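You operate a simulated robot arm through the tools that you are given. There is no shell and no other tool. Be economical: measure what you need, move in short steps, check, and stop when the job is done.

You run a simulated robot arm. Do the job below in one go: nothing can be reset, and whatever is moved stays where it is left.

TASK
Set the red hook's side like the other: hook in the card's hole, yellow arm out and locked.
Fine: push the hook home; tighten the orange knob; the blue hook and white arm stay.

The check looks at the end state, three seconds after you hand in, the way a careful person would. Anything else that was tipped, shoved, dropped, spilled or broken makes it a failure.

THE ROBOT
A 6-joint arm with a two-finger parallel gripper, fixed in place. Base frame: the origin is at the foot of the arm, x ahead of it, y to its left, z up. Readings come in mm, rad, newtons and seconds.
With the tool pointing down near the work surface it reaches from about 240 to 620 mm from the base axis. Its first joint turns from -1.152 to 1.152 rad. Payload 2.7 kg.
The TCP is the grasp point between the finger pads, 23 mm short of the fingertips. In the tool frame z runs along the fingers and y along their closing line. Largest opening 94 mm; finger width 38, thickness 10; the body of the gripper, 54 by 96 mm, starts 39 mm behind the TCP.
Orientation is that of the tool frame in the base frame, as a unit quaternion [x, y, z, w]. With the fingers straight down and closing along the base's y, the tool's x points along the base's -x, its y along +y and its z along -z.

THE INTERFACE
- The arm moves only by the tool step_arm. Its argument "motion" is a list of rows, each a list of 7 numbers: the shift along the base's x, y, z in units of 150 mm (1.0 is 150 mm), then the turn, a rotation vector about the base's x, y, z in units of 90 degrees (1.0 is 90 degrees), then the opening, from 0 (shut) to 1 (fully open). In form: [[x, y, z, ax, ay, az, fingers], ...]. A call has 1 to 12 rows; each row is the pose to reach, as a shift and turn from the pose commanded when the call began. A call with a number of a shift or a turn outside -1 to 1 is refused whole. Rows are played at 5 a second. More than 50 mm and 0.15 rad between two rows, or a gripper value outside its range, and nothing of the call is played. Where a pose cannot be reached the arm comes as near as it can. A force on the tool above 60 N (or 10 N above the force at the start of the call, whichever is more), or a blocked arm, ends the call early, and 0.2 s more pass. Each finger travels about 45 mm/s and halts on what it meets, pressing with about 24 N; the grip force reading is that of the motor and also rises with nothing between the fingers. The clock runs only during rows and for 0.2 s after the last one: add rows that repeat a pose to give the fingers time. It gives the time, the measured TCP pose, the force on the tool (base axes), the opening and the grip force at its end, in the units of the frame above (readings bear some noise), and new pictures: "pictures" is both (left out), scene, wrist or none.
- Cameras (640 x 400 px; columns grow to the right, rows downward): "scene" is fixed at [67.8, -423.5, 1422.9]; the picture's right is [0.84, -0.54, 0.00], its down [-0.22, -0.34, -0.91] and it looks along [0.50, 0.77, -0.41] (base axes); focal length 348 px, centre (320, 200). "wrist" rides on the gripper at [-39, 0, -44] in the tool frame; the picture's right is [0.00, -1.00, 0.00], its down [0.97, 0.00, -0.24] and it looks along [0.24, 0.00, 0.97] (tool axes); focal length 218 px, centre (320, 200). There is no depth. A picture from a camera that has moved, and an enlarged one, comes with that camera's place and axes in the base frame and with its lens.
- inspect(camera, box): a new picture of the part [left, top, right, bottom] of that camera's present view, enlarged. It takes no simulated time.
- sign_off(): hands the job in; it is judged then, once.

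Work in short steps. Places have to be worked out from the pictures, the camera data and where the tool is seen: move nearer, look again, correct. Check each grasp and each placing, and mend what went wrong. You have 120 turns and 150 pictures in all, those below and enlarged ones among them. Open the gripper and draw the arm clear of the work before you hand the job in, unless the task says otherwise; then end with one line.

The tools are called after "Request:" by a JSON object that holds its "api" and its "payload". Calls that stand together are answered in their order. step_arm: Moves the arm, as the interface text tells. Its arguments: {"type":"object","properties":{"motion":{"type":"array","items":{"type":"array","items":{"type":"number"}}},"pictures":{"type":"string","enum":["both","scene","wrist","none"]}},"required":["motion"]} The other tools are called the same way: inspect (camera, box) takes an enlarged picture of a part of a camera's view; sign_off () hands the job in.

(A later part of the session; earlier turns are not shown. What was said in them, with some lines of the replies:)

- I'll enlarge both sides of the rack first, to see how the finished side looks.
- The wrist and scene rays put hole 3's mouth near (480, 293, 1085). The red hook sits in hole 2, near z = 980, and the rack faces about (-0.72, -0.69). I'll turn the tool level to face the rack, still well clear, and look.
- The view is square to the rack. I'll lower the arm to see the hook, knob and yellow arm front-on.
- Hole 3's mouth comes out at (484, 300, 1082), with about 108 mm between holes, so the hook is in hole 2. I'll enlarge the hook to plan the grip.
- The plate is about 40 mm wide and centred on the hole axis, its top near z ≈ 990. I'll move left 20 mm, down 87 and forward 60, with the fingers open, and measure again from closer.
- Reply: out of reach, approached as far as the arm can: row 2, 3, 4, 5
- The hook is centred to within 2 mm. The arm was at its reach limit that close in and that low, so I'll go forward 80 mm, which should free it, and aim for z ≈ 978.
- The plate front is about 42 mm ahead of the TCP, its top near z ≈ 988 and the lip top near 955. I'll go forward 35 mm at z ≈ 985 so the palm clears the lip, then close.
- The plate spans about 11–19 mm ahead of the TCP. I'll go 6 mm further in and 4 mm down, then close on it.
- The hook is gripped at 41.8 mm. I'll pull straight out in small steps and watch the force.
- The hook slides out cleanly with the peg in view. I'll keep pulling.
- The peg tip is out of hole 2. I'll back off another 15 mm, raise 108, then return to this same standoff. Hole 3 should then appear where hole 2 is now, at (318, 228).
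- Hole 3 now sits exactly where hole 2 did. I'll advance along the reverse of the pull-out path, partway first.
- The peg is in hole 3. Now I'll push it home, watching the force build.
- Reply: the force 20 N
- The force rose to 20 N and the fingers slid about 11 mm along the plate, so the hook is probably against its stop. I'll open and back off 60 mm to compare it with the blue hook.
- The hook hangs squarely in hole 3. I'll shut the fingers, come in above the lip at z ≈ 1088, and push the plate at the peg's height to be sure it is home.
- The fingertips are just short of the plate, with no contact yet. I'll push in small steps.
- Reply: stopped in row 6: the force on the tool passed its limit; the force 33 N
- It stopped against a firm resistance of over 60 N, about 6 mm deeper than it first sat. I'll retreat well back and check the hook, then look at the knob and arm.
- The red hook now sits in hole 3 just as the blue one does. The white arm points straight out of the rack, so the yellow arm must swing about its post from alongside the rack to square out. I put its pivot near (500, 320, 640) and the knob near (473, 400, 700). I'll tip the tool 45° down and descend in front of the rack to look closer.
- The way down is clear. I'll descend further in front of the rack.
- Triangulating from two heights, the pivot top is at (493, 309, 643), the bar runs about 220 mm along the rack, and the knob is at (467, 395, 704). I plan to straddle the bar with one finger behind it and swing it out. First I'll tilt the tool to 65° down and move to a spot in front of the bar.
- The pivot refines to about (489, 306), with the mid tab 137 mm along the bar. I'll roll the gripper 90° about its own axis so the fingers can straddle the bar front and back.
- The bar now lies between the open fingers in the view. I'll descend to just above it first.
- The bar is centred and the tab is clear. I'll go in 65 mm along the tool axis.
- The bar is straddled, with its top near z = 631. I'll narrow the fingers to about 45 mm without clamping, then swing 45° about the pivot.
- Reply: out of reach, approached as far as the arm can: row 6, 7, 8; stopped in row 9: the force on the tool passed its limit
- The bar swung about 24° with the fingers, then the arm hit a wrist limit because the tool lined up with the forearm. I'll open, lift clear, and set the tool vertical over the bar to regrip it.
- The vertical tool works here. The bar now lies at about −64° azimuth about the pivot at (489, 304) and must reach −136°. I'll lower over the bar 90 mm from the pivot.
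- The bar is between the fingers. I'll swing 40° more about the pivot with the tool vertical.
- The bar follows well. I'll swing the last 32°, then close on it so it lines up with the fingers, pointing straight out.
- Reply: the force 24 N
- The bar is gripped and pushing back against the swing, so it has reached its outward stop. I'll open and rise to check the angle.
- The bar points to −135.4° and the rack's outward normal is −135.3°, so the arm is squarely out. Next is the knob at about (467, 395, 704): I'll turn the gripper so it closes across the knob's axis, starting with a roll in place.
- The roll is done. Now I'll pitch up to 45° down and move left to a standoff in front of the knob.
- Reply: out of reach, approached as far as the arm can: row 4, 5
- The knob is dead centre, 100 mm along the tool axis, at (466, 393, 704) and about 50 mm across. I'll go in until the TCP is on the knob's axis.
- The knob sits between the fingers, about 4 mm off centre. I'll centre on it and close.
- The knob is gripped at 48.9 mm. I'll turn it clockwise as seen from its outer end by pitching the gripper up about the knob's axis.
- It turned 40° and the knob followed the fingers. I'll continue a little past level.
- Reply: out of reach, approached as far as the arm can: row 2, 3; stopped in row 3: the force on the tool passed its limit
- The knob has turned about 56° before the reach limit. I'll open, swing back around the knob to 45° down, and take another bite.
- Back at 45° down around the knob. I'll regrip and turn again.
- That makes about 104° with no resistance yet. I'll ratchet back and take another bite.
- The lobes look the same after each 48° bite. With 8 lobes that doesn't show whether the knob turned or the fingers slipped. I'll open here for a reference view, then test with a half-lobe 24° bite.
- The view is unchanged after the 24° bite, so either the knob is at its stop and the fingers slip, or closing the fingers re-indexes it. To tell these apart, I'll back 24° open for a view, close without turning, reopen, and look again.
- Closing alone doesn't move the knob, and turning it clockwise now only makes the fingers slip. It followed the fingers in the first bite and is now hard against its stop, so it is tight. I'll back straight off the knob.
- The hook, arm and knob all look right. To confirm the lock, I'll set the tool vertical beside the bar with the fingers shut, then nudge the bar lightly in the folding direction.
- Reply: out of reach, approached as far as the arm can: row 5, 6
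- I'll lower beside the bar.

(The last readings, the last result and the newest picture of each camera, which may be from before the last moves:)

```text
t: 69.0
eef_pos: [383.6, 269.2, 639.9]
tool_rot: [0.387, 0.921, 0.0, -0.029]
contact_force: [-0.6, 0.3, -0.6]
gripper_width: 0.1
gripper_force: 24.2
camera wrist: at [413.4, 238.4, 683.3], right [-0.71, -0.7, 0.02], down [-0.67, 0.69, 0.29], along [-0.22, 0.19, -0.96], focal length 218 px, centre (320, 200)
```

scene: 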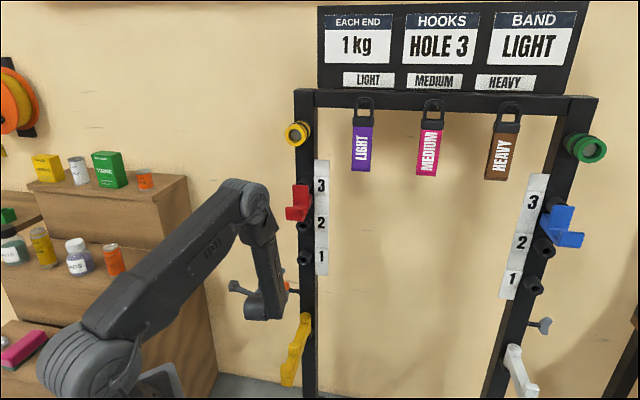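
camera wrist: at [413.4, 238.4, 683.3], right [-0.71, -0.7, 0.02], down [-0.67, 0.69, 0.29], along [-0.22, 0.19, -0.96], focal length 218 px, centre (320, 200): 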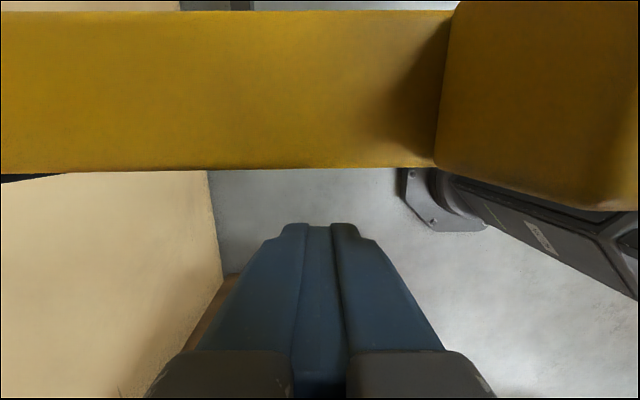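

There is about 12–15 mm between the fingers and the bar. I'll approach in small steps and read the force.

Request:
{"api": "step_arm", "payload": {"motion": [[0.023, -0.024, 0, 0, 0, 0, 0], [0.047, -0.047, 0, 0, 0, 0, 0], [0.061, -0.062, 0, 0, 0, 0, 0], [0.066, -0.066, 0, 0, 0, 0, 0]], "pictures": "wrist"}}

```text
t: 70.0
eef_pos: [394.6, 258.1, 641.0]
tool_rot: [0.387, 0.922, -0.002, -0.029]
contact_force: [-0.8, 0.0, 0.0]
gripper_width: 0.0
gripper_force: 24.1
camera wrist: at [423.3, 228.4, 683.9], right [-0.71, -0.7, 0.02], down [-0.67, 0.69, 0.29], along [-0.22, 0.19, -0.96], focal length 218 px, centre (320, 200)
```

wrist: 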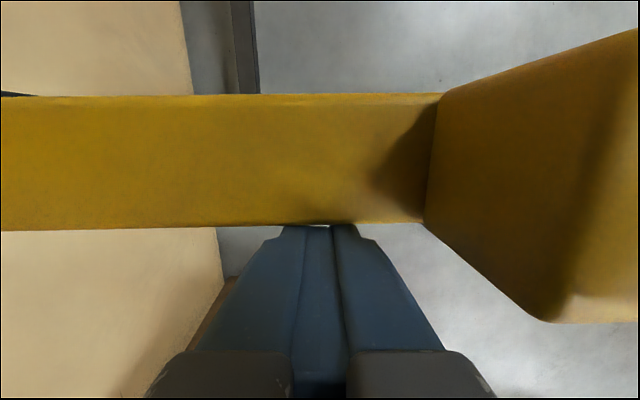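

Just short of contact. I'll nudge 3 mm more.

Request:
{"api": "step_arm", "payload": {"motion": [[0.006, -0.006, 0, 0, 0, 0, 0], [0.01, -0.01, 0, 0, 0, 0, 0], [0.014, -0.014, 0, 0, 0, 0, 0]], "pictures": "none"}}

```text
t: 70.8
eef_pos: [394.5, 257.5, 639.9]
tool_rot: [0.386, 0.922, 0.0, -0.03]
contact_force: [-18.1, 18.6, 2.7]
gripper_width: 0.0
gripper_force: 24.6
```

The bar resisted with 26 N and did not move, where it swung freely before, so it is locked. I'll back away, rise clear and take a last look.

Request:
{"api": "step_arm", "payload": {"motion": [[-0.08, 0.08, 0, 0, 0, 0, 0], [-0.16, 0.16, 0, 0, 0, 0, 0], [-0.2, 0.18, 0.25, 0, 0, 0, 0.5], [-0.22, 0.18, 0.5, 0, 0, 0, 1], [-0.3, 0.14, 0.75, 0, 0, 0, 1], [-0.5, 0.0, 0.95, 0, 0, 0, 1], [-0.6, -0.1, 1, 0, 0, 0, 1], [-0.6, -0.1, 1, 0, 0, 0, 1]]}}

Request:
{"api": "inspect", "payload": {"camera": "scene", "box": [240, 160, 400, 400]}}

Request:
{"api": "inspect", "payload": {"camera": "scene", "box": [460, 160, 620, 400]}}

```text
t: 72.6
eef_pos: [306.0, 241.9, 791.3]
tool_rot: [0.387, 0.921, -0.001, -0.029]
contact_force: [-0.4, -0.4, -0.8]
gripper_width: 94.2
gripper_force: 0.1
camera wrist: at [335.0, 211.2, 834.3], right [-0.71, -0.7, 0.02], down [-0.67, 0.69, 0.29], along [-0.22, 0.19, -0.96], focal length 218 px, centre (320, 200)
```

scene: 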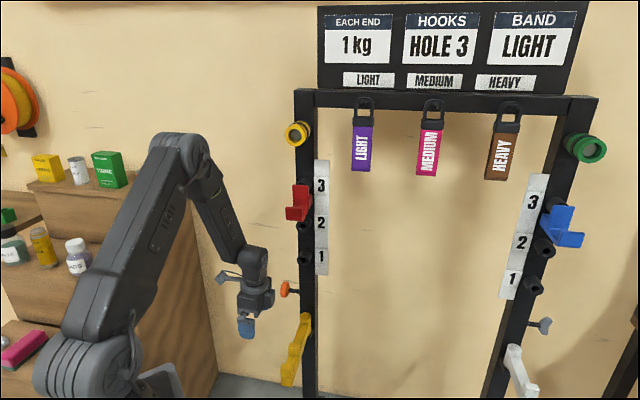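
wrist: 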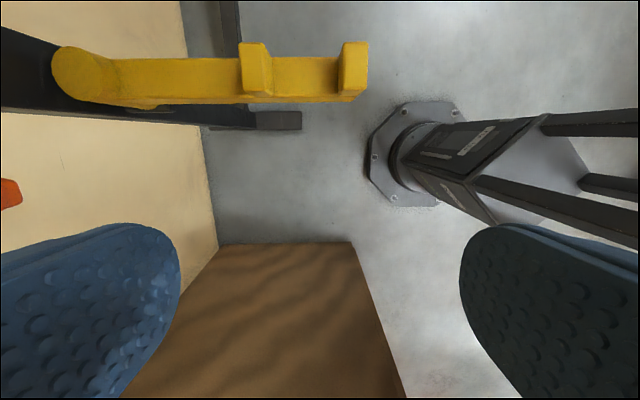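

```text
1.67 times, centred on (320, 280) of scene
camera zoom: at [67.8, -423.5, 1422.9], right [0.84, -0.54, 0.0], down [-0.22, -0.34, -0.91], along [0.5, 0.77, -0.41], focal length 580 px, centre (320, 67)
```

zoom: 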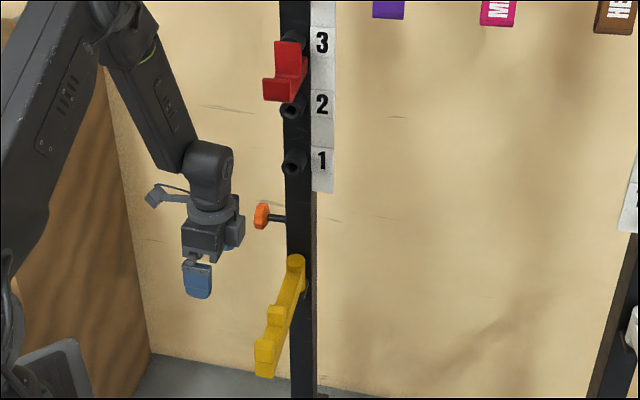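

```text
1.67 times, centred on (540, 280) of scene
camera zoom: at [67.8, -423.5, 1422.9], right [0.84, -0.54, 0.0], down [-0.22, -0.34, -0.91], along [0.5, 0.77, -0.41], focal length 580 px, centre (-47, 67)
```

zoom: 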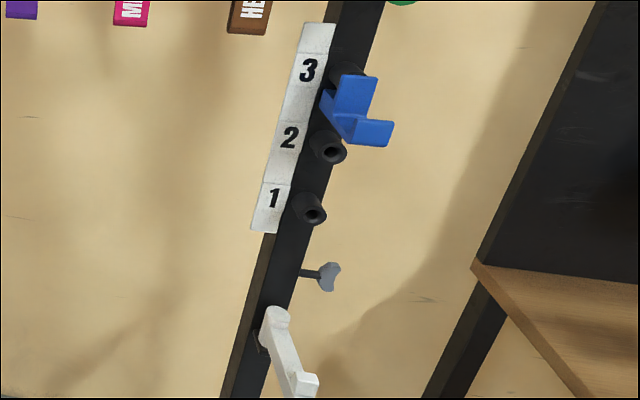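

The red side now mirrors the blue side. The hook is home in hole 3, the yellow arm is out and locked, and nothing else has moved. The gripper is open and clear, so I'm handing in.

Request:
{"api": "sign_off", "payload": {}}

```text
The job is handed in.
```

The red hook is pushed home in hole 3, the yellow arm points straight out and is locked with the orange knob tight, and the blue hook and white arm were not touched.
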